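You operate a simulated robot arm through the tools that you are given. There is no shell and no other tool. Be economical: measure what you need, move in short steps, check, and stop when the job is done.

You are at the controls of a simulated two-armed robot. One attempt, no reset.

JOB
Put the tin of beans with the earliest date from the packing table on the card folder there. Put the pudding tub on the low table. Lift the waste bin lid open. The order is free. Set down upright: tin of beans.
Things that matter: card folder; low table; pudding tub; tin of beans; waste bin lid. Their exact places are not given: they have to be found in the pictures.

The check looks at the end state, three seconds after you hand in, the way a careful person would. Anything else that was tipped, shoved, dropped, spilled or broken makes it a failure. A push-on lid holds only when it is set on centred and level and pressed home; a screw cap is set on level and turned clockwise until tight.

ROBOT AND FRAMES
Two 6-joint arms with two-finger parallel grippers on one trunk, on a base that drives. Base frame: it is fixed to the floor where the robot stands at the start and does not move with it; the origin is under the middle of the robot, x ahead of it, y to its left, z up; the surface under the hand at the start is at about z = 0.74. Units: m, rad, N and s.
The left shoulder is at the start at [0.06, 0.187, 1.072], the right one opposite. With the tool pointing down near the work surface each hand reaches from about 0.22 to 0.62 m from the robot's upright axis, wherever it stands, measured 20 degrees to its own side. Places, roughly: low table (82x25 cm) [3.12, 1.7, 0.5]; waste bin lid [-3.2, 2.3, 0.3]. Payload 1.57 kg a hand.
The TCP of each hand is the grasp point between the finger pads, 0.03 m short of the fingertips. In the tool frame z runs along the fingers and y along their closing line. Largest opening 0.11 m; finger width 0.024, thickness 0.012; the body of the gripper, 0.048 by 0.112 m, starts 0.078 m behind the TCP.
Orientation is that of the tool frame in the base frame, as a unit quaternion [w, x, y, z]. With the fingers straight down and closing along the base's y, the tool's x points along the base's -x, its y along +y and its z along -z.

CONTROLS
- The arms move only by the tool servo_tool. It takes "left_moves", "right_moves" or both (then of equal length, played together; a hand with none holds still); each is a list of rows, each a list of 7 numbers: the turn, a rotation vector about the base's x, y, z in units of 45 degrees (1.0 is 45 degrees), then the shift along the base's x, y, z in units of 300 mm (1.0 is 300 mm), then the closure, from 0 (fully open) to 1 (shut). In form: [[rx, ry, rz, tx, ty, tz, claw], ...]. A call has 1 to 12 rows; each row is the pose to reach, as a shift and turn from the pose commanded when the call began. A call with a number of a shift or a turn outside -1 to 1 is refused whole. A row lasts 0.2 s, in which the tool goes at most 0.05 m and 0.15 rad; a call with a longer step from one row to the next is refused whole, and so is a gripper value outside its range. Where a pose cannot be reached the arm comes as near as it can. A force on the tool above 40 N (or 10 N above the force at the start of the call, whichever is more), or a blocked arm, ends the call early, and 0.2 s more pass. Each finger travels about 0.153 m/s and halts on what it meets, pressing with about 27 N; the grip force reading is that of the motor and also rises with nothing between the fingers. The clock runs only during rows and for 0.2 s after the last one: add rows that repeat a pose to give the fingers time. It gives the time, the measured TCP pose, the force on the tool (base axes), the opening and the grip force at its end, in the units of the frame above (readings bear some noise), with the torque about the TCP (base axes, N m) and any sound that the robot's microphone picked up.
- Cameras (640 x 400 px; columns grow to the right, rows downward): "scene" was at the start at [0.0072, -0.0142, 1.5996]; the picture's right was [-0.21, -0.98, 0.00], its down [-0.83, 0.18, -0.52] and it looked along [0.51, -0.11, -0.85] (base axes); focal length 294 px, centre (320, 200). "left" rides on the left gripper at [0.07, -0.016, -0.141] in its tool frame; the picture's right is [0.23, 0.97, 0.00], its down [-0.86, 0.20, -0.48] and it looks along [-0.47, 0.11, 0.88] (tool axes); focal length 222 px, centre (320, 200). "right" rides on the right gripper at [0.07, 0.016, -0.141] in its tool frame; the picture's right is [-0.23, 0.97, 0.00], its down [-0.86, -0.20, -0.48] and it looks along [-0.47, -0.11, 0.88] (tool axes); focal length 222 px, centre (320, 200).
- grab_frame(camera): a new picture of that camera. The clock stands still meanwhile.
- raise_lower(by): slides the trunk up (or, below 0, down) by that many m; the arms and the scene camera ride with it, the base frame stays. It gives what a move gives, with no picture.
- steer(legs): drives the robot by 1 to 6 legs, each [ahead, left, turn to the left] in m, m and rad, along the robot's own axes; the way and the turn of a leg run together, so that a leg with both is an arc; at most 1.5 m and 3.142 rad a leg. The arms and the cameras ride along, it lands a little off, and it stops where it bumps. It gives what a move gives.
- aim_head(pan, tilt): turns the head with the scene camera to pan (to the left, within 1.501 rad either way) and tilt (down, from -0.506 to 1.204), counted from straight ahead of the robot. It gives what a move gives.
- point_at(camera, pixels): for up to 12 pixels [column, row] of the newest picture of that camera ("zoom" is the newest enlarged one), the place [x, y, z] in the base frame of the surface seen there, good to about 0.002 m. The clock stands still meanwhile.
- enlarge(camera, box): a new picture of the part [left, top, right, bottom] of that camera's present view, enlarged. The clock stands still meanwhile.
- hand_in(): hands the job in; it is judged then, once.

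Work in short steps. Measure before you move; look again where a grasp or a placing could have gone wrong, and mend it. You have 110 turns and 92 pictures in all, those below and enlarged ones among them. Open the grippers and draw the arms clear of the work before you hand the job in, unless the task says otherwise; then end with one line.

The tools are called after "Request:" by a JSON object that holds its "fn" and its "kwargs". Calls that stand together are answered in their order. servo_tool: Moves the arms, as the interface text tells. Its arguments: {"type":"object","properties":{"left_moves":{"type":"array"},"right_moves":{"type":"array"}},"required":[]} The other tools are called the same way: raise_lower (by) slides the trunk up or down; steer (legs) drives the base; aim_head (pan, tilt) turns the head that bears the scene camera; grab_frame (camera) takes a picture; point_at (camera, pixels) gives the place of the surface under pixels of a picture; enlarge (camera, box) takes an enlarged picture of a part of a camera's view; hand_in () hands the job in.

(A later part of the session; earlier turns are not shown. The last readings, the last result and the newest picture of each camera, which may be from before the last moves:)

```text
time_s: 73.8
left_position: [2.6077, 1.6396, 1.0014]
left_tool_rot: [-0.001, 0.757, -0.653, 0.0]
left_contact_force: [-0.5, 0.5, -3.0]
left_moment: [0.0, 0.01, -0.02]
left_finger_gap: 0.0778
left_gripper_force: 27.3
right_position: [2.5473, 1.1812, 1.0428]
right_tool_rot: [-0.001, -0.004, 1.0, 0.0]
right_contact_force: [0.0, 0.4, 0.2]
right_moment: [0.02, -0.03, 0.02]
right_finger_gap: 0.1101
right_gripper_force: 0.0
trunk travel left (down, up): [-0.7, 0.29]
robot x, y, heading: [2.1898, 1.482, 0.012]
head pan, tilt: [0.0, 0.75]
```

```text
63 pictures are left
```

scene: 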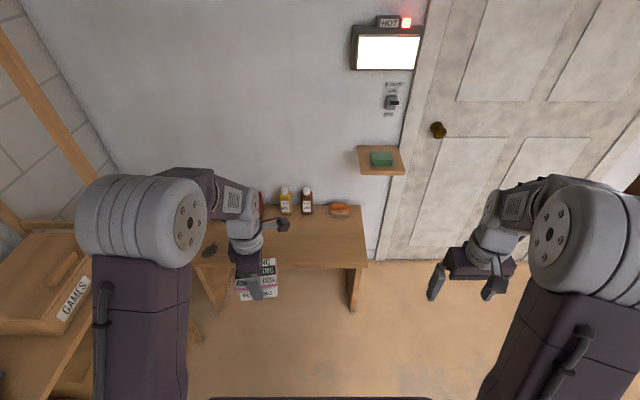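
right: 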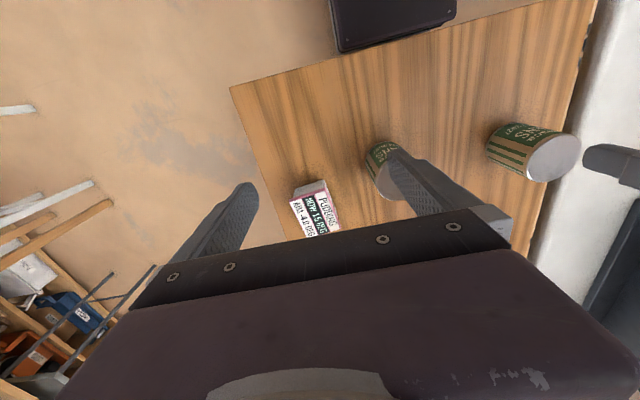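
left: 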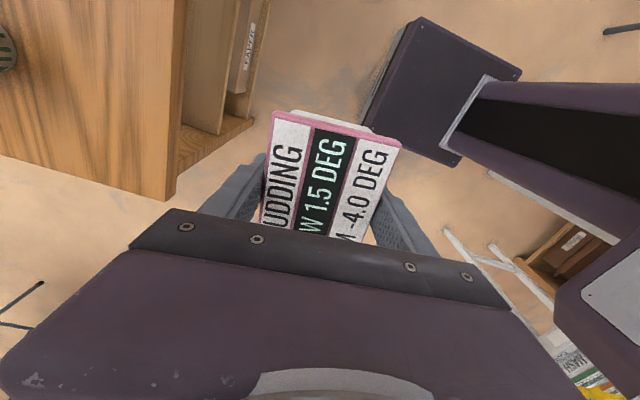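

A lit "HOT" panel hangs on the wall; enlarge it and measure the free front of the low table.

Request:
{"fn": "enlarge", "kwargs": {"camera": "scene", "box": [340, 5, 440, 180]}}

Request:
{"fn": "enlarge", "kwargs": {"camera": "scene", "box": [190, 170, 380, 290]}}

Request:
{"fn": "point_at", "kwargs": {"camera": "scene", "pixels": [[366, 263], [290, 264], [286, 214], [307, 213], [330, 215], [340, 214], [355, 208], [320, 240], [390, 100], [388, 50], [300, 250]]}}

```text
2.29 times, centred on (390, 92) of scene
```

zoom: 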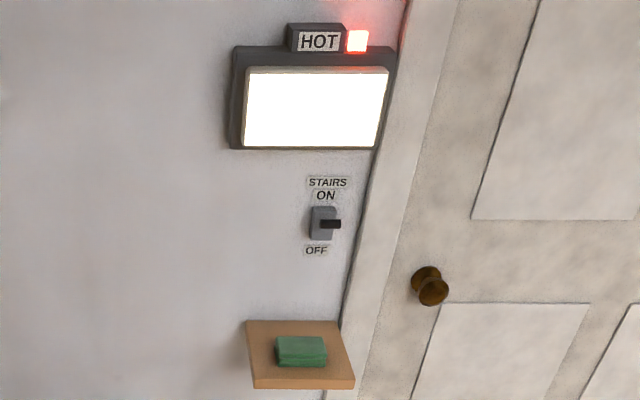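

```text
3.33 times, centred on (285, 230) of scene
```

zoom: 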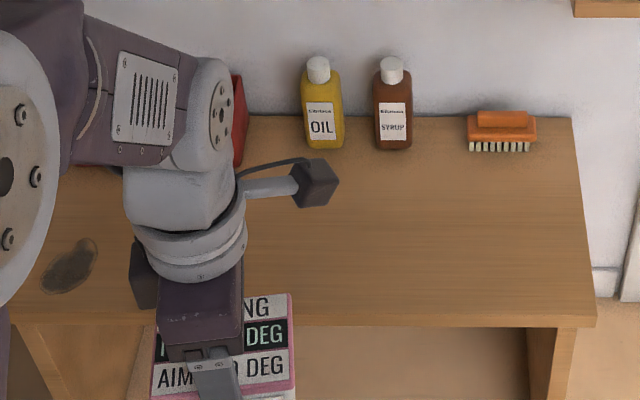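

```text
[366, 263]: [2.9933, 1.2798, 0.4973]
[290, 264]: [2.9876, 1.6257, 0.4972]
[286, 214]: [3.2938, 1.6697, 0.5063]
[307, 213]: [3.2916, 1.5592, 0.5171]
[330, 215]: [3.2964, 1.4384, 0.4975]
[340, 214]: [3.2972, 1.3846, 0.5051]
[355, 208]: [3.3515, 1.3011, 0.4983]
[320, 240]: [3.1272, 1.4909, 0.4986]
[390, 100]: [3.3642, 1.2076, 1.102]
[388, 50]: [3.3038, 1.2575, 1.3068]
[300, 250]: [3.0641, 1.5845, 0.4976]
```

Free spot near (3.09, 1.62); lamp is away at y≈1.25. Lower the trunk 0.25 m here, then drive ahead 0.45 m.

Request:
{"fn": "raise_lower", "kwargs": {"by": -0.25}}

Request:
{"fn": "steer", "kwargs": {"legs": [[0.45, 0, 0]]}}

Request:
{"fn": "aim_head", "kwargs": {"pan": 0.15, "tilt": 1.0}}

Request:
{"fn": "grab_frame", "kwargs": {"camera": "scene"}}

Request:
{"fn": "grab_frame", "kwargs": {"camera": "left"}}

```text
time_s: 76.4
left_position: [2.6068, 1.6396, 0.7511]
left_tool_rot: [-0.001, 0.758, -0.652, 0.0]
left_contact_force: [-0.6, -0.3, -3.8]
left_moment: [0.03, 0.01, -0.02]
left_finger_gap: 0.0777
left_gripper_force: 26.8
right_position: [2.5478, 1.1808, 0.7923]
right_tool_rot: [0.0, -0.005, 1.0, 0.0]
right_contact_force: [0.6, 0.5, 0.5]
right_moment: [0.0, 0.01, -0.02]
right_finger_gap: 0.1098
right_gripper_force: 0.1
trunk travel left (down, up): [-0.45, 0.54]
robot x, y, heading: [2.1887, 1.4825, 0.005]
head pan, tilt: [0.0, 0.75]
```

```text
time_s: 79.1
left_position: [3.0479, 1.6525, 0.7512]
left_tool_rot: [0.0, 0.762, -0.648, -0.001]
left_contact_force: [-0.1, 0.3, -2.9]
left_moment: [-0.01, -0.02, -0.03]
left_finger_gap: 0.0779
left_gripper_force: 27.2
right_position: [2.9935, 1.1929, 0.7934]
right_tool_rot: [-0.001, -0.011, 1.0, 0.0]
right_contact_force: [0.7, 0.8, 0.6]
right_moment: [0.03, 0.03, 0.04]
right_finger_gap: 0.1101
right_gripper_force: 0.0
trunk travel left (down, up): [-0.45, 0.54]
robot x, y, heading: [2.6315, 1.4903, 0.023]
head pan, tilt: [0.0, 0.75]
```

```text
time_s: 79.8
left_position: [3.0468, 1.6514, 0.7515]
left_tool_rot: [-0.001, 0.761, -0.648, 0.001]
left_contact_force: [-0.8, 0.1, -3.8]
left_moment: [0.0, 0.0, 0.0]
left_finger_gap: 0.0779
left_gripper_force: 27.6
right_position: [2.9931, 1.1922, 0.7941]
right_tool_rot: [0.0, -0.012, 1.0, 0.001]
right_contact_force: [0.2, -0.3, 0.2]
right_moment: [-0.01, 0.02, 0.0]
right_finger_gap: 0.1101
right_gripper_force: 0.0
trunk travel left (down, up): [-0.45, 0.54]
robot x, y, heading: [2.6313, 1.4905, 0.02]
head pan, tilt: [0.15, 1.0]
```

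```text
60 pictures are left
```

scene: 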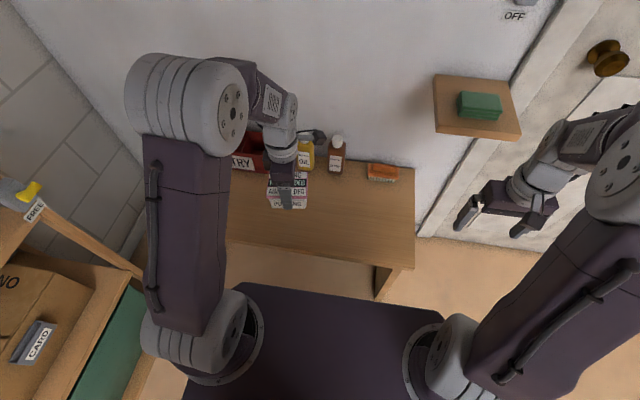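

```text
59 pictures are left
```

left: 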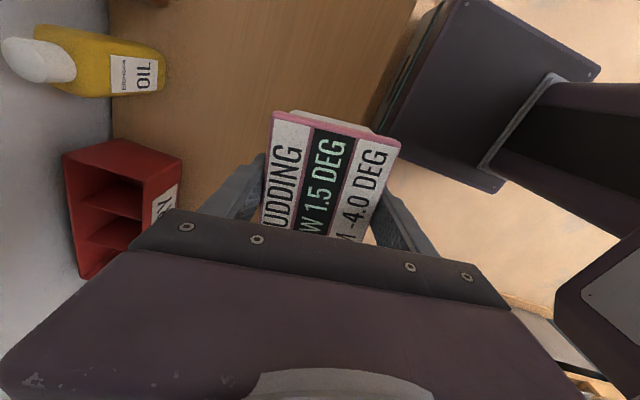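

Move over (3.095, 1.60), straighten by −9°, and descend to just above the table.

Request:
{"fn": "servo_tool", "kwargs": {"left_moves": [[0, 0, -0.1, 0.08, -0.085, 0, 0.6], [0, 0, -0.2, 0.16, -0.17, 0, 0.6], [0, 0, -0.2, 0.16, -0.17, -0.14, 0.6], [0, 0, -0.2, 0.16, -0.17, -0.28, 0.6], [0, 0, -0.2, 0.16, -0.17, -0.42, 0.6], [0, 0, -0.2, 0.16, -0.17, -0.55, 0.6], [0, 0, -0.2, 0.16, -0.17, -0.62, 0.6], [0, 0, -0.2, 0.16, -0.17, -0.62, 0.6]]}}

Request:
{"fn": "grab_frame", "kwargs": {"camera": "left"}}

Request:
{"fn": "grab_frame", "kwargs": {"camera": "scene"}}

```text
time_s: 81.6
left_position: [3.0958, 1.6024, 0.5637]
left_tool_rot: [-0.001, 0.709, -0.705, 0.0]
left_contact_force: [-0.7, 0.6, -3.7]
left_moment: [-0.04, 0.03, 0.04]
left_finger_gap: 0.0778
left_gripper_force: 27.1
right_position: [2.9934, 1.1924, 0.7929]
right_tool_rot: [0.001, -0.012, 1.0, 0.0]
right_contact_force: [-0.6, 0.1, 0.5]
right_moment: [0.0, 0.01, 0.0]
right_finger_gap: 0.1103
right_gripper_force: 0.0
trunk travel left (down, up): [-0.45, 0.54]
robot x, y, heading: [2.6312, 1.4919, 0.018]
head pan, tilt: [0.15, 1.0]
```

```text
58 pictures are left
```

left: 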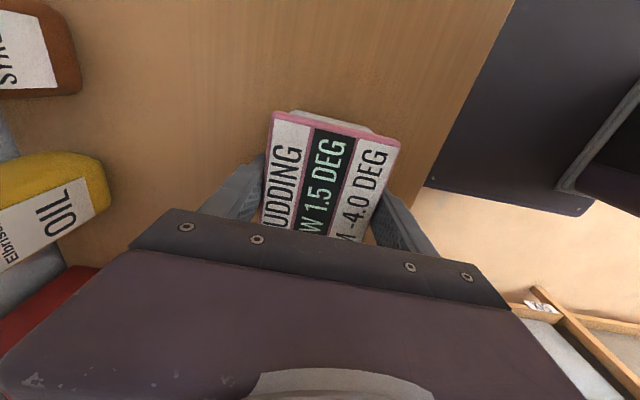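

```text
57 pictures are left
```

scene: 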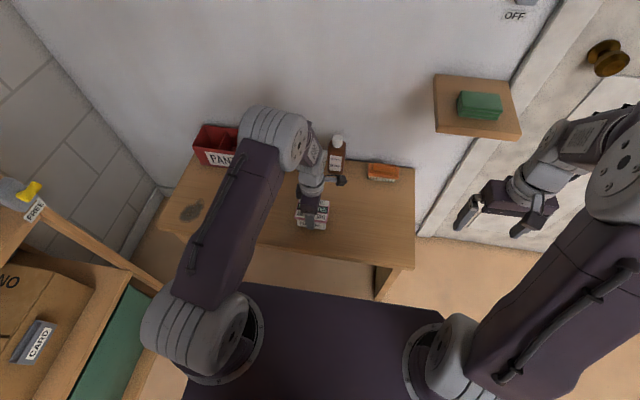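

Clear all round. Lower in small steps to contact (expected z≈0.553).

Request:
{"fn": "servo_tool", "kwargs": {"left_moves": [[0, 0, 0, 0, 0, -0.01, 0.6], [0, 0, 0, 0, 0, -0.02, 0.6], [0, 0, 0, 0, 0, -0.03, 0.6], [0, 0, 0, 0, 0, -0.03, 0.6]]}}

```text
time_s: 82.6
left_position: [3.096, 1.6016, 0.5551]
left_tool_rot: [-0.001, 0.708, -0.706, 0.0]
left_contact_force: [0.5, 0.0, -2.9]
left_moment: [-0.05, -0.01, -0.01]
left_finger_gap: 0.0778
left_gripper_force: 27.4
right_position: [2.9921, 1.1922, 0.7933]
right_tool_rot: [0.0, -0.012, 1.0, 0.0]
right_contact_force: [0.9, 0.4, 0.6]
right_moment: [-0.03, 0.01, -0.01]
right_finger_gap: 0.1099
right_gripper_force: 0.0
trunk travel left (down, up): [-0.45, 0.54]
robot x, y, heading: [2.6279, 1.4861, 0.02]
head pan, tilt: [0.15, 1.0]
```

Request:
{"fn": "servo_tool", "kwargs": {"left_moves": [[0, 0, 0, 0, 0, -0.005, 0.6], [0, 0, 0, 0, 0, -0.01, 0.6], [0, 0, 0, 0, 0, -0.01, 0.6]]}}

```text
time_s: 83.4
left_position: [3.0962, 1.6013, 0.5531]
left_tool_rot: [0.0, 0.709, -0.706, 0.001]
left_contact_force: [0.4, 0.4, -1.2]
left_moment: [0.1, -0.02, 0.04]
left_finger_gap: 0.0775
left_gripper_force: 27.2
right_position: [2.9925, 1.1932, 0.7929]
right_tool_rot: [0.0, -0.012, 1.0, -0.001]
right_contact_force: [0.3, -0.2, 0.1]
right_moment: [0.01, -0.03, -0.01]
right_finger_gap: 0.1099
right_gripper_force: 0.1
trunk travel left (down, up): [-0.45, 0.54]
robot x, y, heading: [2.631, 1.4922, 0.023]
head pan, tilt: [0.15, 1.0]
```

Contact made. Release and lift straight up.

Request:
{"fn": "servo_tool", "kwargs": {"left_moves": [[0, 0, 0, 0, 0, -0.002, 0.2], [0, 0, 0, 0, 0, -0.002, 0], [0, 0, 0, 0, 0, -0.002, 0], [0, 0, 0, 0, 0, 0.1, 0], [0, 0, 0, 0, 0, 0.25, 0], [0, 0, 0, 0, 0, 0.4, 0], [0, 0, 0, 0, 0, 0.55, 0], [0, 0, 0, 0, 0, 0.7, 0], [0, 0, 0, 0, 0, 0.7, 0]]}}

Request:
{"fn": "grab_frame", "kwargs": {"camera": "left"}}

```text
time_s: 85.4
left_position: [3.0943, 1.6001, 0.7647]
left_tool_rot: [-0.001, 0.708, -0.706, 0.0]
left_contact_force: [-0.2, 0.5, 0.2]
left_moment: [-0.01, 0.02, 0.0]
left_finger_gap: 0.1098
left_gripper_force: 0.0
right_position: [2.9932, 1.1923, 0.7927]
right_tool_rot: [0.0, -0.012, 1.0, 0.0]
right_contact_force: [0.8, -0.7, 0.3]
right_moment: [0.01, 0.0, 0.02]
right_finger_gap: 0.1099
right_gripper_force: 0.1
trunk travel left (down, up): [-0.45, 0.54]
robot x, y, heading: [2.6324, 1.4921, 0.021]
head pan, tilt: [0.15, 1.0]
```

```text
56 pictures are left
```

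left: 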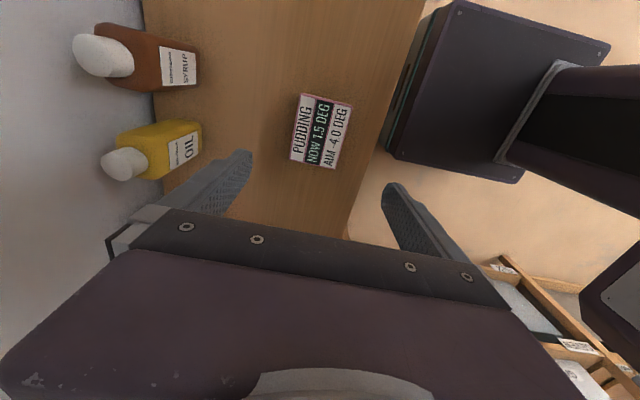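

Tub is placed well. Back off, raise the trunk, turn to face −x and look.

Request:
{"fn": "steer", "kwargs": {"legs": [[-0.5, 0, 0]]}}

Request:
{"fn": "raise_lower", "kwargs": {"by": 0.25}}

Request:
{"fn": "steer", "kwargs": {"legs": [[0, -0.2, 0], [0, 0, -3.14]]}}

Request:
{"fn": "aim_head", "kwargs": {"pan": 0.0, "tilt": 0.4}}

Request:
{"fn": "grab_frame", "kwargs": {"camera": "scene"}}

```text
time_s: 88.4
left_position: [2.5916, 1.59, 0.7654]
left_tool_rot: [0.0, 0.708, -0.706, 0.001]
left_contact_force: [-0.4, 0.0, 0.1]
left_moment: [0.01, 0.01, 0.03]
left_finger_gap: 0.1101
left_gripper_force: 0.0
right_position: [2.4899, 1.1805, 0.7927]
right_tool_rot: [0.0, -0.011, 1.0, -0.001]
right_contact_force: [0.1, -0.3, 0.3]
right_moment: [-0.02, 0.0, -0.04]
right_finger_gap: 0.1098
right_gripper_force: 0.1
trunk travel left (down, up): [-0.45, 0.54]
robot x, y, heading: [2.1306, 1.4803, 0.025]
head pan, tilt: [0.15, 1.0]
```

```text
time_s: 91.0
left_position: [2.5918, 1.5896, 1.0138]
left_tool_rot: [0.0, 0.708, -0.706, 0.0]
left_contact_force: [0.2, 0.2, 0.2]
left_moment: [0.0, -0.01, -0.02]
left_finger_gap: 0.1101
left_gripper_force: 0.0
right_position: [2.4914, 1.1816, 1.0441]
right_tool_rot: [-0.001, -0.012, 1.0, 0.0]
right_contact_force: [0.3, 0.1, -0.9]
right_moment: [0.03, 0.02, -0.03]
right_finger_gap: 0.1101
right_gripper_force: 0.0
trunk travel left (down, up): [-0.7, 0.29]
robot x, y, heading: [2.1286, 1.4787, 0.024]
head pan, tilt: [0.15, 1.0]
```

```text
time_s: 99.9
left_position: [1.6704, 1.1715, 1.0147]
left_tool_rot: [0.0, 0.706, 0.708, -0.001]
left_contact_force: [0.1, -0.4, 0.6]
left_moment: [-0.03, -0.02, 0.03]
left_finger_gap: 0.1103
left_gripper_force: 0.1
right_position: [1.7734, 1.5794, 1.0428]
right_tool_rot: [0.0, 1.0, 0.011, 0.0]
right_contact_force: [0.9, 0.1, -0.3]
right_moment: [0.01, -0.02, 0.01]
right_finger_gap: 0.1101
right_gripper_force: 0.0
trunk travel left (down, up): [-0.7, 0.29]
robot x, y, heading: [2.134, 1.2813, -3.119]
head pan, tilt: [0.15, 1.0]
```

```text
time_s: 100.9
left_position: [1.6714, 1.1715, 1.013]
left_tool_rot: [-0.001, 0.707, 0.708, -0.001]
left_contact_force: [-0.4, 0.0, -0.6]
left_moment: [0.02, 0.02, -0.04]
left_finger_gap: 0.1103
left_gripper_force: 0.0
right_position: [1.7723, 1.5799, 1.0432]
right_tool_rot: [0.0, 1.0, 0.01, 0.0]
right_contact_force: [0.3, -0.3, -0.3]
right_moment: [-0.02, -0.01, 0.0]
right_finger_gap: 0.1101
right_gripper_force: 0.0
trunk travel left (down, up): [-0.7, 0.29]
robot x, y, heading: [2.1356, 1.2779, -3.124]
head pan, tilt: [0.0, 0.4]
```

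```text
55 pictures are left
```

scene: 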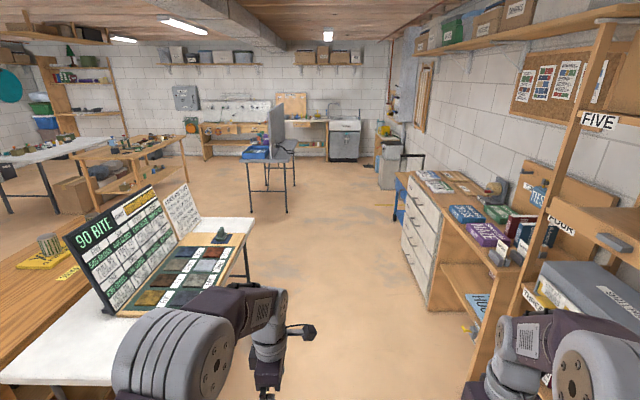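

Measure the corridor and the presumed bin at (388,165).

Request:
{"fn": "point_at", "kwargs": {"camera": "scene", "pixels": [[248, 278], [428, 309], [403, 255], [286, 211], [395, 219], [388, 165], [390, 185], [345, 162], [474, 370], [270, 190], [238, 230]]}}

Request:
{"fn": "enlarge", "kwargs": {"camera": "scene", "box": [320, 90, 450, 230]}}

```text
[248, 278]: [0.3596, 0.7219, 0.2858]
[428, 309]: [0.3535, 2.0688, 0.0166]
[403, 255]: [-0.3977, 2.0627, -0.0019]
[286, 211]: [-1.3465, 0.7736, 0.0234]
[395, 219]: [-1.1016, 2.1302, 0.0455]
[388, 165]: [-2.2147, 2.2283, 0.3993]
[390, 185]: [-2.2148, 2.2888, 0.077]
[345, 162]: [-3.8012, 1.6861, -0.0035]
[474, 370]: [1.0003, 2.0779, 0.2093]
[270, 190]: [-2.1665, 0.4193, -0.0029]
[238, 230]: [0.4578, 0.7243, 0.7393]
```

```text
2.86 times, centred on (385, 160) of scene
```

zoom: 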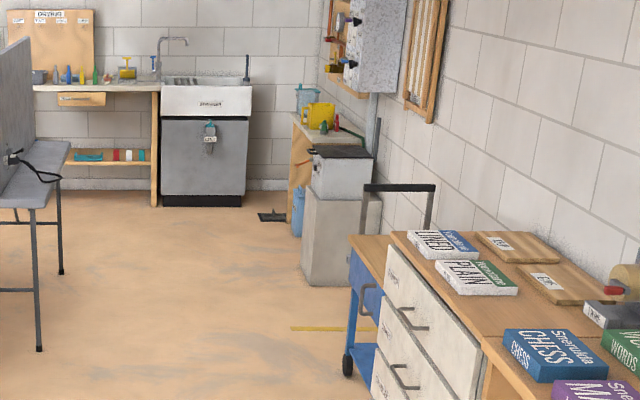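

Corridor y 0.72–2.06; drive along y≈1.4 to x≈−2.2.

Request:
{"fn": "steer", "kwargs": {"legs": [[1.5, -0.15, -0.02], [1.5, 0, 0], [1.3, 0, 0]]}}

Request:
{"fn": "aim_head", "kwargs": {"pan": -0.8, "tilt": 0.7}}

Request:
{"fn": "grab_frame", "kwargs": {"camera": "scene"}}

```text
refused: leg 1 is longer than a leg can be; nothing moved
```

```text
time_s: 102.0
left_position: [1.6707, 1.1709, 1.0153]
left_tool_rot: [0.0, 0.706, 0.708, -0.001]
left_contact_force: [-0.2, 0.4, 0.2]
left_moment: [0.0, -0.01, 0.03]
left_finger_gap: 0.11
left_gripper_force: 0.0
right_position: [1.7726, 1.5791, 1.0427]
right_tool_rot: [0.0, 1.0, 0.011, 0.0]
right_contact_force: [0.8, 0.9, 0.4]
right_moment: [0.01, -0.02, 0.0]
right_finger_gap: 0.1101
right_gripper_force: 0.1
trunk travel left (down, up): [-0.7, 0.29]
robot x, y, heading: [2.1333, 1.2812, -3.117]
head pan, tilt: [-0.799, 0.7]
```

```text
53 pictures are left
```

scene: 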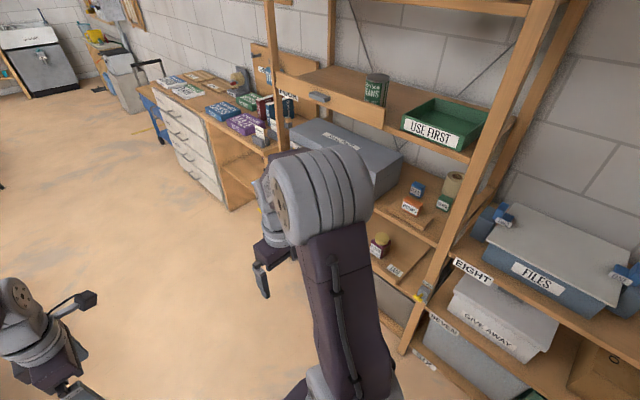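

Shorten the first leg.

Request:
{"fn": "steer", "kwargs": {"legs": [[1.4, -0.12, -0.02], [1.5, 0, 0], [1.4, 0, 0]]}}

Request:
{"fn": "aim_head", "kwargs": {"pan": -0.7, "tilt": 0.7}}

Request:
{"fn": "grab_frame", "kwargs": {"camera": "scene"}}

```text
time_s: 122.7
left_position: [-2.6468, 1.1706, 1.0144]
left_tool_rot: [0.0, 0.706, 0.708, 0.0]
left_contact_force: [-0.2, 0.3, 0.0]
left_moment: [0.03, -0.01, -0.01]
left_finger_gap: 0.1101
left_gripper_force: 0.1
right_position: [-2.5428, 1.5778, 1.0441]
right_tool_rot: [0.0, 1.0, 0.01, 0.0]
right_contact_force: [-0.6, 0.2, -0.7]
right_moment: [-0.03, -0.01, 0.02]
right_finger_gap: 0.11
right_gripper_force: 0.1
trunk travel left (down, up): [-0.7, 0.29]
robot x, y, heading: [-2.1806, 1.279, -3.122]
head pan, tilt: [-0.799, 0.7]
```

```text
time_s: 123.4
left_position: [-2.6453, 1.1696, 1.0135]
left_tool_rot: [-0.001, 0.707, 0.708, 0.0]
left_contact_force: [0.9, -0.6, -0.2]
left_moment: [-0.02, -0.02, -0.01]
left_finger_gap: 0.1103
left_gripper_force: 0.1
right_position: [-2.5433, 1.577, 1.0431]
right_tool_rot: [0.0, 1.0, 0.011, 0.0]
right_contact_force: [0.1, 1.6, 0.0]
right_moment: [0.02, -0.02, 0.01]
right_finger_gap: 0.1099
right_gripper_force: 0.0
trunk travel left (down, up): [-0.7, 0.29]
robot x, y, heading: [-2.1825, 1.2801, -3.116]
head pan, tilt: [-0.7, 0.7]
```

```text
52 pictures are left
```

scene: 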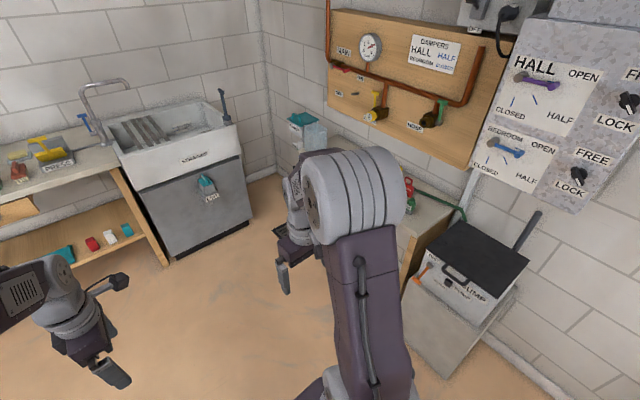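

The right arm hides the bin. Measure sink front clearance.

Request:
{"fn": "point_at", "kwargs": {"camera": "scene", "pixels": [[180, 258], [250, 220], [275, 230], [310, 130], [168, 262], [440, 375], [400, 225], [390, 262]]}}

Request:
{"fn": "enlarge", "kwargs": {"camera": "scene", "box": [250, 90, 450, 300]}}

```text
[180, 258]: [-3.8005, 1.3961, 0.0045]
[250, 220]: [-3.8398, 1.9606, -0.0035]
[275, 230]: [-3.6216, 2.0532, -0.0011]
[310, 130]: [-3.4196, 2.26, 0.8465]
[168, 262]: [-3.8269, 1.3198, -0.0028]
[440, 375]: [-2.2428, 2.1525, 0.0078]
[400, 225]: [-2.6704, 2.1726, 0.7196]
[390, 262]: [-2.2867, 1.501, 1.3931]
```

```text
1.90 times, centred on (350, 195) of scene
```

zoom: 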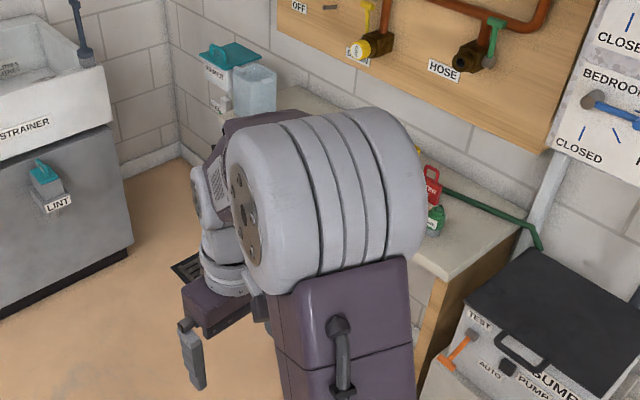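

Drive ahead 0.75 m and turn to face +y.

Request:
{"fn": "steer", "kwargs": {"legs": [[0.75, 0.1, 0], [0, 0, -1.59]]}}

Request:
{"fn": "aim_head", "kwargs": {"pan": 0.15, "tilt": 0.7}}

Request:
{"fn": "grab_frame", "kwargs": {"camera": "scene"}}

```text
time_s: 131.5
left_position: [-3.0206, 1.6322, 1.0156]
left_tool_rot: [-0.001, 1.0, -0.029, 0.001]
left_contact_force: [0.8, -0.4, -0.3]
left_moment: [0.01, -0.02, -0.02]
left_finger_gap: 0.1098
left_gripper_force: 0.0
right_position: [-2.619, 1.5063, 1.0428]
right_tool_rot: [-0.001, -0.692, 0.721, 0.0]
right_contact_force: [-0.1, -0.6, 0.6]
right_moment: [0.0, 0.01, 0.03]
right_finger_gap: 0.11
right_gripper_force: 0.0
trunk travel left (down, up): [-0.7, 0.29]
robot x, y, heading: [-2.936, 1.1644, 1.534]
head pan, tilt: [-0.7, 0.7]
```

```text
time_s: 132.7
left_position: [-3.0196, 1.6332, 1.015]
left_tool_rot: [0.001, 1.0, -0.029, -0.001]
left_contact_force: [0.1, 0.2, -0.1]
left_moment: [-0.01, 0.0, -0.01]
left_finger_gap: 0.1098
left_gripper_force: 0.1
right_position: [-2.6199, 1.5052, 1.0435]
right_tool_rot: [0.0, -0.693, 0.721, 0.0]
right_contact_force: [-0.3, -0.1, 0.2]
right_moment: [0.01, -0.02, -0.03]
right_finger_gap: 0.1097
right_gripper_force: 0.2
trunk travel left (down, up): [-0.7, 0.29]
robot x, y, heading: [-2.9381, 1.167, 1.532]
head pan, tilt: [0.15, 0.7]
```

```text
50 pictures are left
```

scene: 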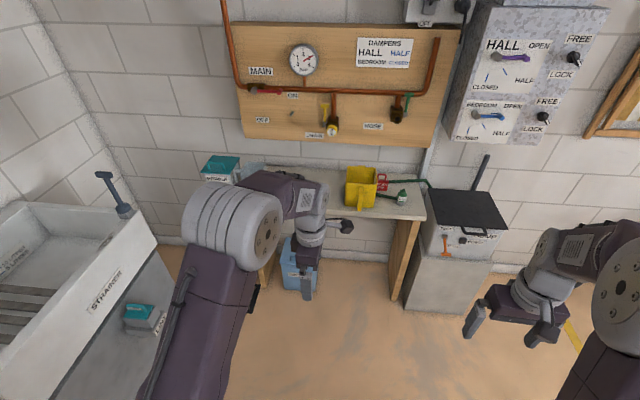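

A blue container under the bench at (300,275) may be the bin. Enlarge and measure; the left camera may help too.

Request:
{"fn": "enlarge", "kwargs": {"camera": "scene", "box": [230, 200, 430, 320]}}

Request:
{"fn": "grab_frame", "kwargs": {"camera": "left"}}

Request:
{"fn": "point_at", "kwargs": {"camera": "scene", "pixels": [[290, 275], [315, 285], [295, 262], [315, 255], [285, 245], [268, 275], [392, 295], [340, 230], [425, 218]]}}

```text
3.20 times, centred on (330, 260) of scene
```

zoom: 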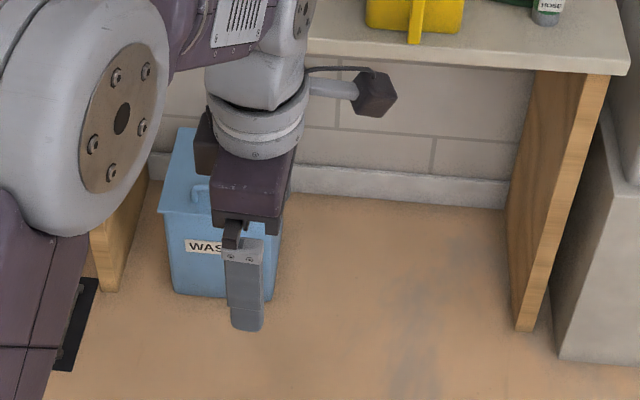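

```text
48 pictures are left
```

left: 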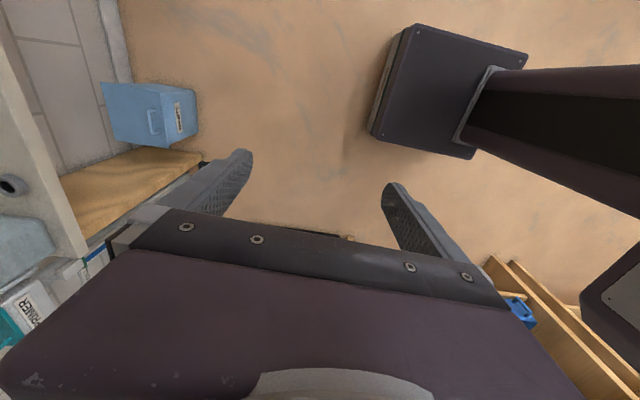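

```text
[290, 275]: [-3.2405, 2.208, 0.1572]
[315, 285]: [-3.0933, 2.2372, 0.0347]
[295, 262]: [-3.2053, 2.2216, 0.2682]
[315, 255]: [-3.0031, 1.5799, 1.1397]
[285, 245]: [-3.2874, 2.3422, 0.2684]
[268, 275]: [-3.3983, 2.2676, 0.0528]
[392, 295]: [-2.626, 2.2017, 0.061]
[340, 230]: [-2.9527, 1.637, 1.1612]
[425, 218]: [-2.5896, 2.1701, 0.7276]
```

The blue WASTE bin under the bench is it. Enlarge from the left camera and measure lid geometry.

Request:
{"fn": "enlarge", "kwargs": {"camera": "left", "box": [80, 65, 220, 165]}}

Request:
{"fn": "point_at", "kwargs": {"camera": "zoom", "pixels": [[105, 90], [380, 90], [430, 330], [160, 330], [330, 245], [325, 270], [360, 240], [310, 240], [350, 120], [240, 200], [470, 220]]}}

```text
4.00 times, centred on (150, 115) of left
```

zoom: 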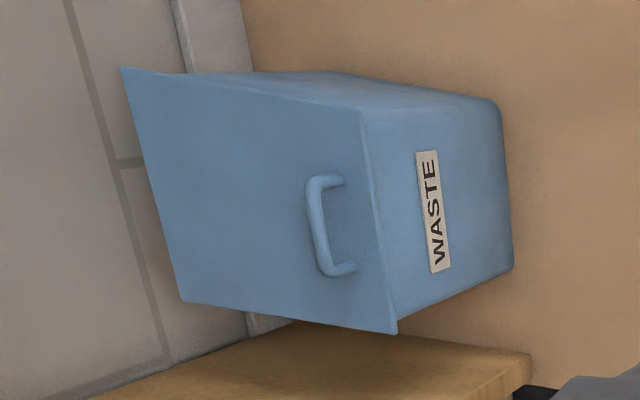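

```text
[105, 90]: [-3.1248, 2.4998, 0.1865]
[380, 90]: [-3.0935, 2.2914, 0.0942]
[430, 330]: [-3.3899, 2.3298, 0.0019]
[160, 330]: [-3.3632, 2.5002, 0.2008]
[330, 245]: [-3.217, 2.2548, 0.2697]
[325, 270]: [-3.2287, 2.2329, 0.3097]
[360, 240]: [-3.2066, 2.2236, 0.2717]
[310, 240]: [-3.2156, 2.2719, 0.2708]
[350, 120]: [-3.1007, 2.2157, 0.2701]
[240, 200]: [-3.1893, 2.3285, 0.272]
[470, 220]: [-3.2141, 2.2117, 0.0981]
```

Request:
{"fn": "point_at", "kwargs": {"camera": "zoom", "pixels": [[320, 180], [312, 200], [316, 225], [322, 250], [330, 272], [350, 268], [338, 180], [392, 328], [365, 118], [126, 72], [185, 298]]}}

```text
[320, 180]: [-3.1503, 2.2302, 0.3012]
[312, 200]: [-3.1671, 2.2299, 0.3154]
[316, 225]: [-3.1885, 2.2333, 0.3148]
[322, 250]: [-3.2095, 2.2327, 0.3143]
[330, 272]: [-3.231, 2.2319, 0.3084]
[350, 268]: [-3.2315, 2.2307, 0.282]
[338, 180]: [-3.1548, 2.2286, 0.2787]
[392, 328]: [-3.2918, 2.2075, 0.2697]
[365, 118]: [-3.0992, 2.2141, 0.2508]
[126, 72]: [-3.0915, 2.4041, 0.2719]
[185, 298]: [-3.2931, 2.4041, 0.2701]
```

Lid: z≈0.27, front edge y≈2.208, hinge near y≈2.405; the handle bar runs along x (−3.15…−3.235) at y≈2.232, z≈0.31. I will square the heading, lower the trunk and turn both tools so they can later point ahead with a vertical closing line (cameras outward).

Request:
{"fn": "steer", "kwargs": {"legs": [[0, 0, 0.037]]}}

Request:
{"fn": "servo_tool", "kwargs": {"left_moves": [[0, 0, -0.167, 0, 0, 0, 0.5], [0, 0, -0.333, 0, 0, 0, 0.5], [0, 0, -0.5, 0, 0, 0, 0.5], [0, 0, -0.667, 0, 0, 0, 0.5], [0, 0, -0.833, 0, 0, 0, 0.5], [0, 0, -1, 0, 0, 0, 0.5]], "right_moves": [[0, 0, 0.167, 0, 0, 0, 0.5], [0, 0, 0.333, 0, 0, 0, 0.5], [0, 0, 0.5, 0, 0, 0, 0.5], [0, 0, 0.667, 0, 0, 0, 0.5], [0, 0, 0.833, 0, 0, 0, 0.5], [0, 0, 1, 0, 0, 0, 0.5]]}}

Request:
{"fn": "servo_tool", "kwargs": {"left_moves": [[0, 0, -0.167, 0, 0, 0, 0.5], [0, 0, -0.333, 0, 0, 0, 0.5], [0, 0, -0.5, 0, 0, 0, 0.5], [0, 0, -0.667, 0, 0, 0, 0.5], [0, 0, -0.833, 0, 0, 0, 0.5], [0, 0, -1, 0, 0, 0, 0.5]], "right_moves": [[0, 0, 0.167, 0, 0, 0, 1], [0, 0, 0.333, 0, 0, 0, 1], [0, 0, 0.5, 0, 0, 0, 1], [0, 0, 0.667, 0, 0, 0, 1], [0, 0, 0.833, 0, 0, 0, 1], [0, 0, 1, 0, 0, 0, 1]]}}

Request:
{"fn": "servo_tool", "kwargs": {"left_moves": [[0, 0, -0.167, 0, 0, 0, 0.5], [0, 0, -0.333, 0, 0, 0, 0.5], [0, 0, -0.5, 0, 0, 0, 0.5], [0, 0, -0.667, 0, 0, 0, 0.5], [0, 0, -0.833, 0, 0, 0, 0.5], [0, 0, -1, 0, 0, 0, 0.5]]}}

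Request:
{"fn": "servo_tool", "kwargs": {"left_moves": [[0, 0, -0.167, 0, 0, 0, 0.5], [0, 0, -0.333, 0, 0, 0, 0.5], [0, 0, -0.5, 0, 0, 0, 0.5], [0, 0, -0.667, 0, 0, 0, 0.5], [0, 0, -0.833, 0, 0, 0, 0.5], [0, 0, -1, 0, 0, 0, 0.5]]}}

```text
time_s: 133.4
left_position: [-3.037, 1.6287, 1.0159]
left_tool_rot: [-0.001, 1.0, -0.01, -0.001]
left_contact_force: [0.1, 0.4, -0.9]
left_moment: [0.02, -0.01, 0.0]
left_finger_gap: 0.1098
left_gripper_force: 0.1
right_position: [-2.631, 1.518, 1.0438]
right_tool_rot: [0.0, -0.706, 0.708, 0.0]
right_contact_force: [0.6, 0.3, -0.1]
right_moment: [-0.02, -0.01, -0.02]
right_finger_gap: 0.1098
right_gripper_force: 0.0
trunk travel left (down, up): [-0.7, 0.29]
robot x, y, heading: [-2.9443, 1.163, 1.564]
head pan, tilt: [0.15, 0.7]
```

```text
time_s: 134.8
left_position: [-3.0379, 1.6296, 1.0163]
left_tool_rot: [-0.001, 0.919, -0.394, 0.0]
left_contact_force: [-0.1, -0.2, 0.6]
left_moment: [0.0, 0.0, 0.0]
left_finger_gap: 0.0549
left_gripper_force: 0.0
right_position: [-2.6306, 1.5167, 1.0443]
right_tool_rot: [0.0, 0.924, -0.383, 0.001]
right_contact_force: [0.4, 0.1, 1.1]
right_moment: [-0.01, 0.02, -0.01]
right_finger_gap: 0.055
right_gripper_force: 0.1
trunk travel left (down, up): [-0.7, 0.29]
robot x, y, heading: [-2.939, 1.1655, 1.568]
head pan, tilt: [0.15, 0.7]
```

```text
time_s: 136.2
left_position: [-3.0378, 1.6295, 1.0161]
left_tool_rot: [0.002, -0.699, 0.715, 0.0]
left_contact_force: [0.1, -0.2, 0.4]
left_moment: [-0.02, -0.03, 0.03]
left_finger_gap: 0.055
left_gripper_force: 0.0
right_position: [-2.6325, 1.5166, 1.043]
right_tool_rot: [0.0, 1.0, 0.0, 0.0]
right_contact_force: [0.5, 0.6, 0.7]
right_moment: [0.03, 0.0, 0.02]
right_finger_gap: 0.0
right_gripper_force: 21.4
trunk travel left (down, up): [-0.7, 0.29]
robot x, y, heading: [-2.942, 1.1633, 1.571]
head pan, tilt: [0.15, 0.7]
```

```text
time_s: 137.6
left_position: [-3.0382, 1.6284, 1.0154]
left_tool_rot: [0.0, -0.371, 0.928, -0.001]
left_contact_force: [-0.7, 0.2, 0.8]
left_moment: [0.01, 0.03, 0.0]
left_finger_gap: 0.0549
left_gripper_force: 0.0
right_position: [-2.6314, 1.5175, 1.0433]
right_tool_rot: [0.0, 1.0, -0.002, 0.0]
right_contact_force: [-0.3, 0.4, -0.3]
right_moment: [-0.02, 0.03, 0.0]
right_finger_gap: 0.0002
right_gripper_force: 21.6
trunk travel left (down, up): [-0.7, 0.29]
robot x, y, heading: [-2.9388, 1.1597, 1.566]
head pan, tilt: [0.15, 0.7]
```

```text
time_s: 139.0
left_position: [-3.0381, 1.6293, 1.0156]
left_tool_rot: [0.0, 0.013, 1.0, -0.001]
left_contact_force: [-0.3, -0.5, -0.1]
left_moment: [0.01, -0.01, 0.01]
left_finger_gap: 0.055
left_gripper_force: 0.1
right_position: [-2.6321, 1.5159, 1.0438]
right_tool_rot: [-0.001, 1.0, -0.002, 0.0]
right_contact_force: [-0.5, -0.7, -0.5]
right_moment: [0.02, 0.02, -0.01]
right_finger_gap: 0.0
right_gripper_force: 21.5
trunk travel left (down, up): [-0.7, 0.29]
robot x, y, heading: [-2.9388, 1.1672, 1.57]
head pan, tilt: [0.15, 0.7]
```

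Both turned. Lower the trunk 0.6 m, then pitch both tools 90° about base x (fingers pointing +y).

Request:
{"fn": "raise_lower", "kwargs": {"by": -0.6}}

Request:
{"fn": "servo_tool", "kwargs": {"left_moves": [[0.167, 0, 0, -0.05, 0, 0, 0.5], [0.333, 0, 0, -0.1, 0, 0, 0.5], [0.5, 0, 0, -0.15, 0, 0, 0.5], [0.667, 0, 0, -0.2, 0, 0, 0.5], [0.833, 0, 0, -0.25, 0, 0, 0.5], [1, 0, 0, -0.3, 0, 0, 0.5]], "right_moves": [[0.167, 0, 0, 0, 0, 0, 1], [0.333, 0, 0, 0, 0, 0, 1], [0.5, 0, 0, 0, 0, 0, 1], [0.667, 0, 0, 0, 0, 0, 1], [0.833, 0, 0, 0, 0, 0, 1], [1, 0, 0, 0, 0, 0, 1]]}}

Request:
{"fn": "servo_tool", "kwargs": {"left_moves": [[0.167, 0, 0, 0, 0, 0, 0.5], [0.333, 0, 0, 0, 0, 0, 0.5], [0.5, 0, 0, 0, 0, 0, 0.5], [0.667, 0, 0, 0, 0, 0, 0.5], [0.833, 0, 0, 0, 0, 0, 0.5], [1, 0, 0, 0, 0, 0, 0.5]], "right_moves": [[0.167, 0, 0, 0, 0, 0, 1], [0.333, 0, 0, 0, 0, 0, 1], [0.5, 0, 0, 0, 0, 0, 1], [0.667, 0, 0, 0, 0, 0, 1], [0.833, 0, 0, 0, 0, 0, 1], [1, 0, 0, 0, 0, 0, 1]]}}

Request:
{"fn": "grab_frame", "kwargs": {"camera": "scene"}}

Request:
{"fn": "grab_frame", "kwargs": {"camera": "left"}}

```text
refused: -0.6 is not a number from -0.4 to 0.4
```

```text
time_s: 140.4
left_position: [-3.1205, 1.6278, 1.0138]
left_tool_rot: [-0.046, -0.001, 0.964, 0.261]
left_contact_force: [-0.1, 0.2, -0.2]
left_moment: [0.01, 0.03, 0.0]
left_finger_gap: 0.0549
left_gripper_force: 0.0
left hand out of reach, approached as far as the arm can: row 5, 6
right_position: [-2.6689, 1.5319, 1.1449]
right_tool_rot: [-0.373, 0.928, -0.006, 0.003]
right_contact_force: [0.0, -0.6, 0.1]
right_moment: [-0.02, 0.0, -0.01]
right_finger_gap: 0.0
right_gripper_force: 21.7
right hand out of reach, approached as far as the arm can: row 4, 5, 6
trunk travel left (down, up): [-0.7, 0.29]
robot x, y, heading: [-2.9359, 1.1621, 1.567]
head pan, tilt: [0.15, 0.7]
```

```text
time_s: 141.8
left_position: [-3.1127, 1.6477, 1.0028]
left_tool_rot: [-0.044, -0.02, 0.792, 0.609]
left_contact_force: [0.6, -0.6, 0.1]
left_moment: [-0.02, 0.0, -0.02]
left_finger_gap: 0.0549
left_gripper_force: 0.0
left hand out of reach, approached as far as the arm can: row 1, 3, 4, 5, 6
right_position: [-2.6805, 1.5447, 1.1541]
right_tool_rot: [-0.39, 0.921, -0.007, 0.004]
right_contact_force: [-0.7, 0.9, -0.3]
right_moment: [-0.05, -0.02, 0.0]
right_finger_gap: 0.0001
right_gripper_force: 21.3
right hand out of reach, approached as far as the arm can: row 1, 2, 3, 4, 5, 6
trunk travel left (down, up): [-0.7, 0.29]
robot x, y, heading: [-2.9423, 1.1673, 1.57]
head pan, tilt: [0.15, 0.7]
```

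```text
46 pictures are left
```

scene: 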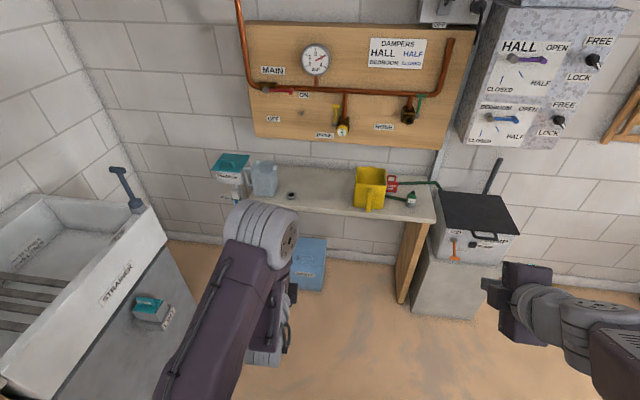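

```text
45 pictures are left
```

left: 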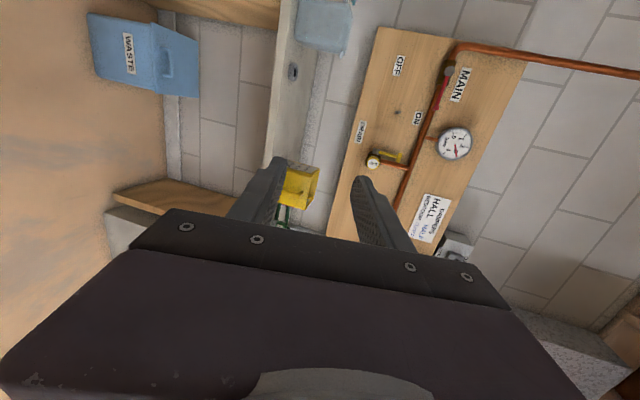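

Left is at ~75° pitch, right ~45° (too close in). Lower the trunk in two slides, then push the hands further ahead to finish the pitch.

Request:
{"fn": "raise_lower", "kwargs": {"by": -0.35}}

Request:
{"fn": "raise_lower", "kwargs": {"by": -0.25}}

Request:
{"fn": "servo_tool", "kwargs": {"left_moves": [[0.05, 0, 0, 0, 0.1, 0, 0.5], [0.1, 0, 0, 0, 0.2, 0, 0.5], [0.15, 0, 0, 0, 0.3, 0, 0.5], [0.2, 0, 0, 0, 0.4, 0, 0.5], [0.25, 0, 0, 0, 0.4, 0, 0.5], [0.3, 0, 0, 0, 0.4, 0, 0.5]], "right_moves": [[0.167, 0, 0, 0, 0.1, 0, 1], [0.333, 0, 0, 0, 0.2, 0, 1], [0.5, 0, 0, 0, 0.3, 0, 1], [0.667, 0, 0, 0, 0.4, 0, 1], [0.833, 0, 0, 0, 0.5, 0, 1], [1, 0, 0, 0, 0.5, 0, 1]]}}

Request:
{"fn": "grab_frame", "kwargs": {"camera": "scene"}}

Request:
{"fn": "grab_frame", "kwargs": {"camera": "left"}}

```text
time_s: 145.2
left_position: [-3.1127, 1.6464, 0.6527]
left_tool_rot: [-0.045, -0.02, 0.791, 0.61]
left_contact_force: [0.1, 0.2, -0.3]
left_moment: [-0.03, 0.08, -0.01]
left_finger_gap: 0.0549
left_gripper_force: 0.0
right_position: [-2.6813, 1.5446, 0.8048]
right_tool_rot: [-0.392, 0.92, -0.008, 0.005]
right_contact_force: [0.3, 0.0, -0.3]
right_moment: [0.0, -0.03, 0.0]
right_finger_gap: 0.0
right_gripper_force: 21.3
trunk travel left (down, up): [-0.35, 0.64]
robot x, y, heading: [-2.941, 1.1628, 1.57]
head pan, tilt: [0.15, 0.7]
```

```text
time_s: 147.8
left_position: [-3.1118, 1.6474, 0.4038]
left_tool_rot: [-0.044, -0.02, 0.791, 0.61]
left_contact_force: [0.5, 0.1, 0.3]
left_moment: [-0.02, -0.01, -0.02]
left_finger_gap: 0.0551
left_gripper_force: 0.1
right_position: [-2.6808, 1.5439, 0.5533]
right_tool_rot: [-0.391, 0.92, -0.008, 0.005]
right_contact_force: [-1.4, -0.6, 0.1]
right_moment: [0.01, 0.01, 0.02]
right_finger_gap: 0.0
right_gripper_force: 21.1
trunk travel left (down, up): [-0.1, 0.89]
robot x, y, heading: [-2.9391, 1.1664, 1.568]
head pan, tilt: [0.15, 0.7]
```

```text
time_s: 149.2
left_position: [-3.0988, 1.7634, 0.4035]
left_tool_rot: [-0.045, -0.03, 0.713, 0.699]
left_contact_force: [-0.2, -0.9, 0.7]
left_moment: [0.05, -0.03, 0.01]
left_finger_gap: 0.0549
left_gripper_force: 0.1
left hand out of reach, approached as far as the arm can: row 2, 3, 4, 5, 6
right_position: [-2.7011, 1.6577, 0.6624]
right_tool_rot: [-0.698, 0.716, -0.02, 0.007]
right_contact_force: [-3.1, -0.3, 0.1]
right_moment: [-0.03, 0.05, -0.3]
right_finger_gap: 0.0
right_gripper_force: 21.4
right hand out of reach, approached as far as the arm can: row 1, 2, 3, 4, 5, 6
trunk travel left (down, up): [-0.1, 0.89]
robot x, y, heading: [-2.937, 1.1628, 1.565]
head pan, tilt: [0.15, 0.7]
```

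```text
44 pictures are left
```

scene: 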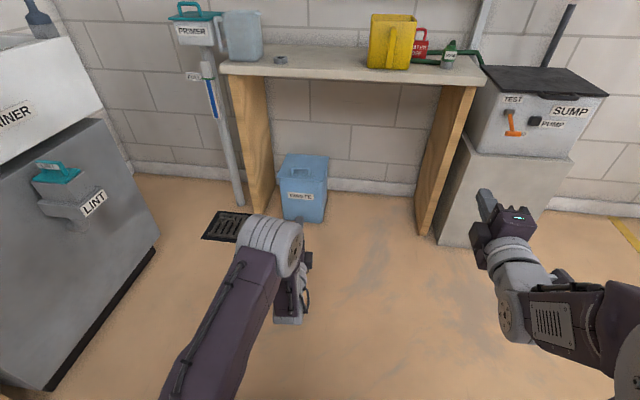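

```text
43 pictures are left
```

left: 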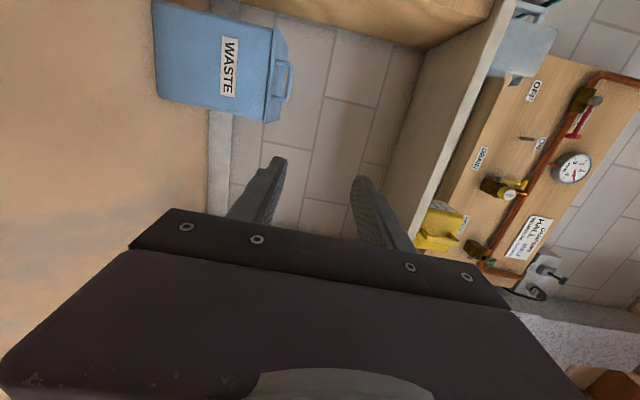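

Both tools now point ahead. I bring the right hand lower and set the left opening to ~34 mm, then drive so that the left fingertips stop just short of the lid.

Request:
{"fn": "servo_tool", "kwargs": {"right_moves": [[0, 0, 0, 0, 0, -0.12, 1], [0, 0, 0, 0, -0.05, -0.24, 1], [0, 0, 0, 0, -0.1, -0.36, 1], [0, 0, 0, 0, -0.15, -0.48, 1], [0, 0, 0, 0, -0.2, -0.6, 1], [0, 0, 0, 0, -0.2, -0.6, 1]], "left_moves": [[0, 0, 0, 0, 0, 0, 0.69], [0, 0, 0, 0, 0, 0, 0.69], [0, 0, 0, 0, 0, 0, 0.69], [0, 0, 0, 0, 0, 0, 0.69], [0, 0, 0, 0, 0, 0, 0.69], [0, 0, 0, 0, 0, 0, 0.69]]}}

Request:
{"fn": "steer", "kwargs": {"legs": [[0.3, 0.105, 0]]}}

Request:
{"fn": "aim_head", "kwargs": {"pan": 0.15, "tilt": 0.85}}

Request:
{"fn": "grab_frame", "kwargs": {"camera": "scene"}}

Request:
{"fn": "grab_frame", "kwargs": {"camera": "left"}}

```text
time_s: 150.6
left_position: [-3.0979, 1.7636, 0.4046]
left_tool_rot: [-0.045, -0.029, 0.714, 0.698]
left_contact_force: [0.2, -0.2, 0.2]
left_moment: [0.01, -0.02, 0.02]
left_finger_gap: 0.034
left_gripper_force: 0.1
right_position: [-2.7103, 1.656, 0.6804]
right_tool_rot: [0.712, -0.702, 0.009, -0.001]
right_contact_force: [0.2, -0.5, -0.1]
right_moment: [-0.01, -0.02, 0.0]
right_finger_gap: 0.0001
right_gripper_force: 21.0
right hand out of reach, approached as far as the arm can: row 1, 2, 3, 4, 5, 6
trunk travel left (down, up): [-0.1, 0.89]
robot x, y, heading: [-2.9394, 1.1619, 1.567]
head pan, tilt: [0.15, 0.7]
```

```text
time_s: 152.8
left_position: [-3.198, 2.0651, 0.4036]
left_tool_rot: [-0.044, -0.028, 0.713, 0.699]
left_contact_force: [0.1, 0.6, 0.0]
left_moment: [-0.02, 0.01, 0.05]
left_finger_gap: 0.0342
left_gripper_force: 0.0
right_position: [-2.8092, 1.9557, 0.6799]
right_tool_rot: [0.712, -0.702, 0.011, -0.002]
right_contact_force: [-0.2, -0.6, 0.3]
right_moment: [0.01, -0.01, 0.04]
right_finger_gap: 0.0
right_gripper_force: 21.6
trunk travel left (down, up): [-0.1, 0.89]
robot x, y, heading: [-3.036, 1.4643, 1.566]
head pan, tilt: [0.15, 0.7]
```

```text
time_s: 153.4
left_position: [-3.1971, 2.0659, 0.4044]
left_tool_rot: [-0.043, -0.028, 0.714, 0.698]
left_contact_force: [0.3, 0.6, -0.6]
left_moment: [0.0, 0.01, 0.0]
left_finger_gap: 0.0341
left_gripper_force: 0.0
right_position: [-2.809, 1.9554, 0.6808]
right_tool_rot: [0.711, -0.703, 0.01, -0.002]
right_contact_force: [-0.5, 0.3, -0.7]
right_moment: [0.0, -0.01, -0.01]
right_finger_gap: 0.0
right_gripper_force: 21.3
trunk travel left (down, up): [-0.1, 0.89]
robot x, y, heading: [-3.0402, 1.4633, 1.564]
head pan, tilt: [0.15, 0.85]
```

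```text
42 pictures are left
```

scene: 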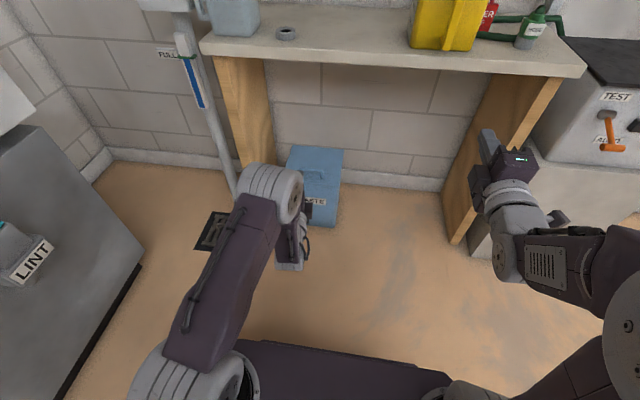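

```text
41 pictures are left
```

left: 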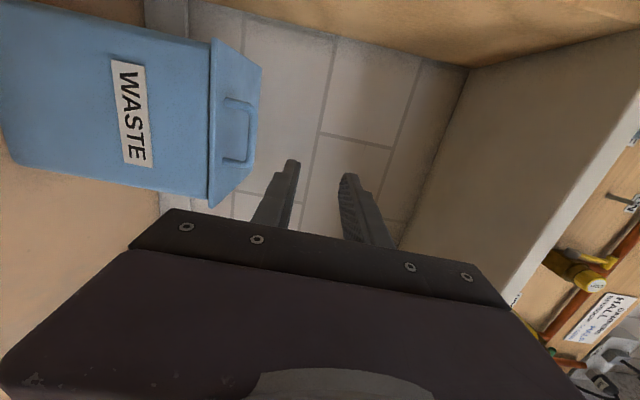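

Enlarge the handle in the left view and measure it.

Request:
{"fn": "enlarge", "kwargs": {"camera": "left", "box": [150, 30, 310, 230]}}

Request:
{"fn": "point_at", "kwargs": {"camera": "left", "pixels": [[228, 101], [249, 110], [249, 130], [247, 150], [238, 161], [224, 161], [213, 45], [211, 200], [235, 130], [225, 130], [208, 120], [258, 70]]}}

```text
2.00 times, centred on (230, 130) of left
```

zoom: 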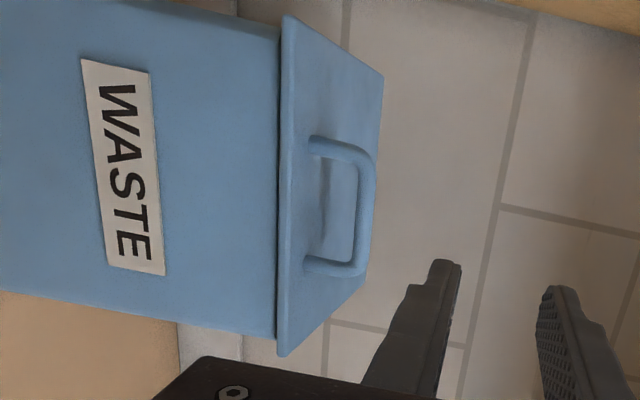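

```text
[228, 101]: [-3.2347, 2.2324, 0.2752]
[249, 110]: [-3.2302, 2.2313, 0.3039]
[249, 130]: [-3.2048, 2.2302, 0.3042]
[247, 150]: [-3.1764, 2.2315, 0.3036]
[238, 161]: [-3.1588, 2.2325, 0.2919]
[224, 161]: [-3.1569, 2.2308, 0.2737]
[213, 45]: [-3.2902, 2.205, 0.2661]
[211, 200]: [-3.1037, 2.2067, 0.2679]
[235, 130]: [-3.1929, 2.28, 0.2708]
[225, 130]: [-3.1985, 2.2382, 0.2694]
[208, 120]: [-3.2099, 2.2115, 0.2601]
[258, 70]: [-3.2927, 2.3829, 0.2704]
```

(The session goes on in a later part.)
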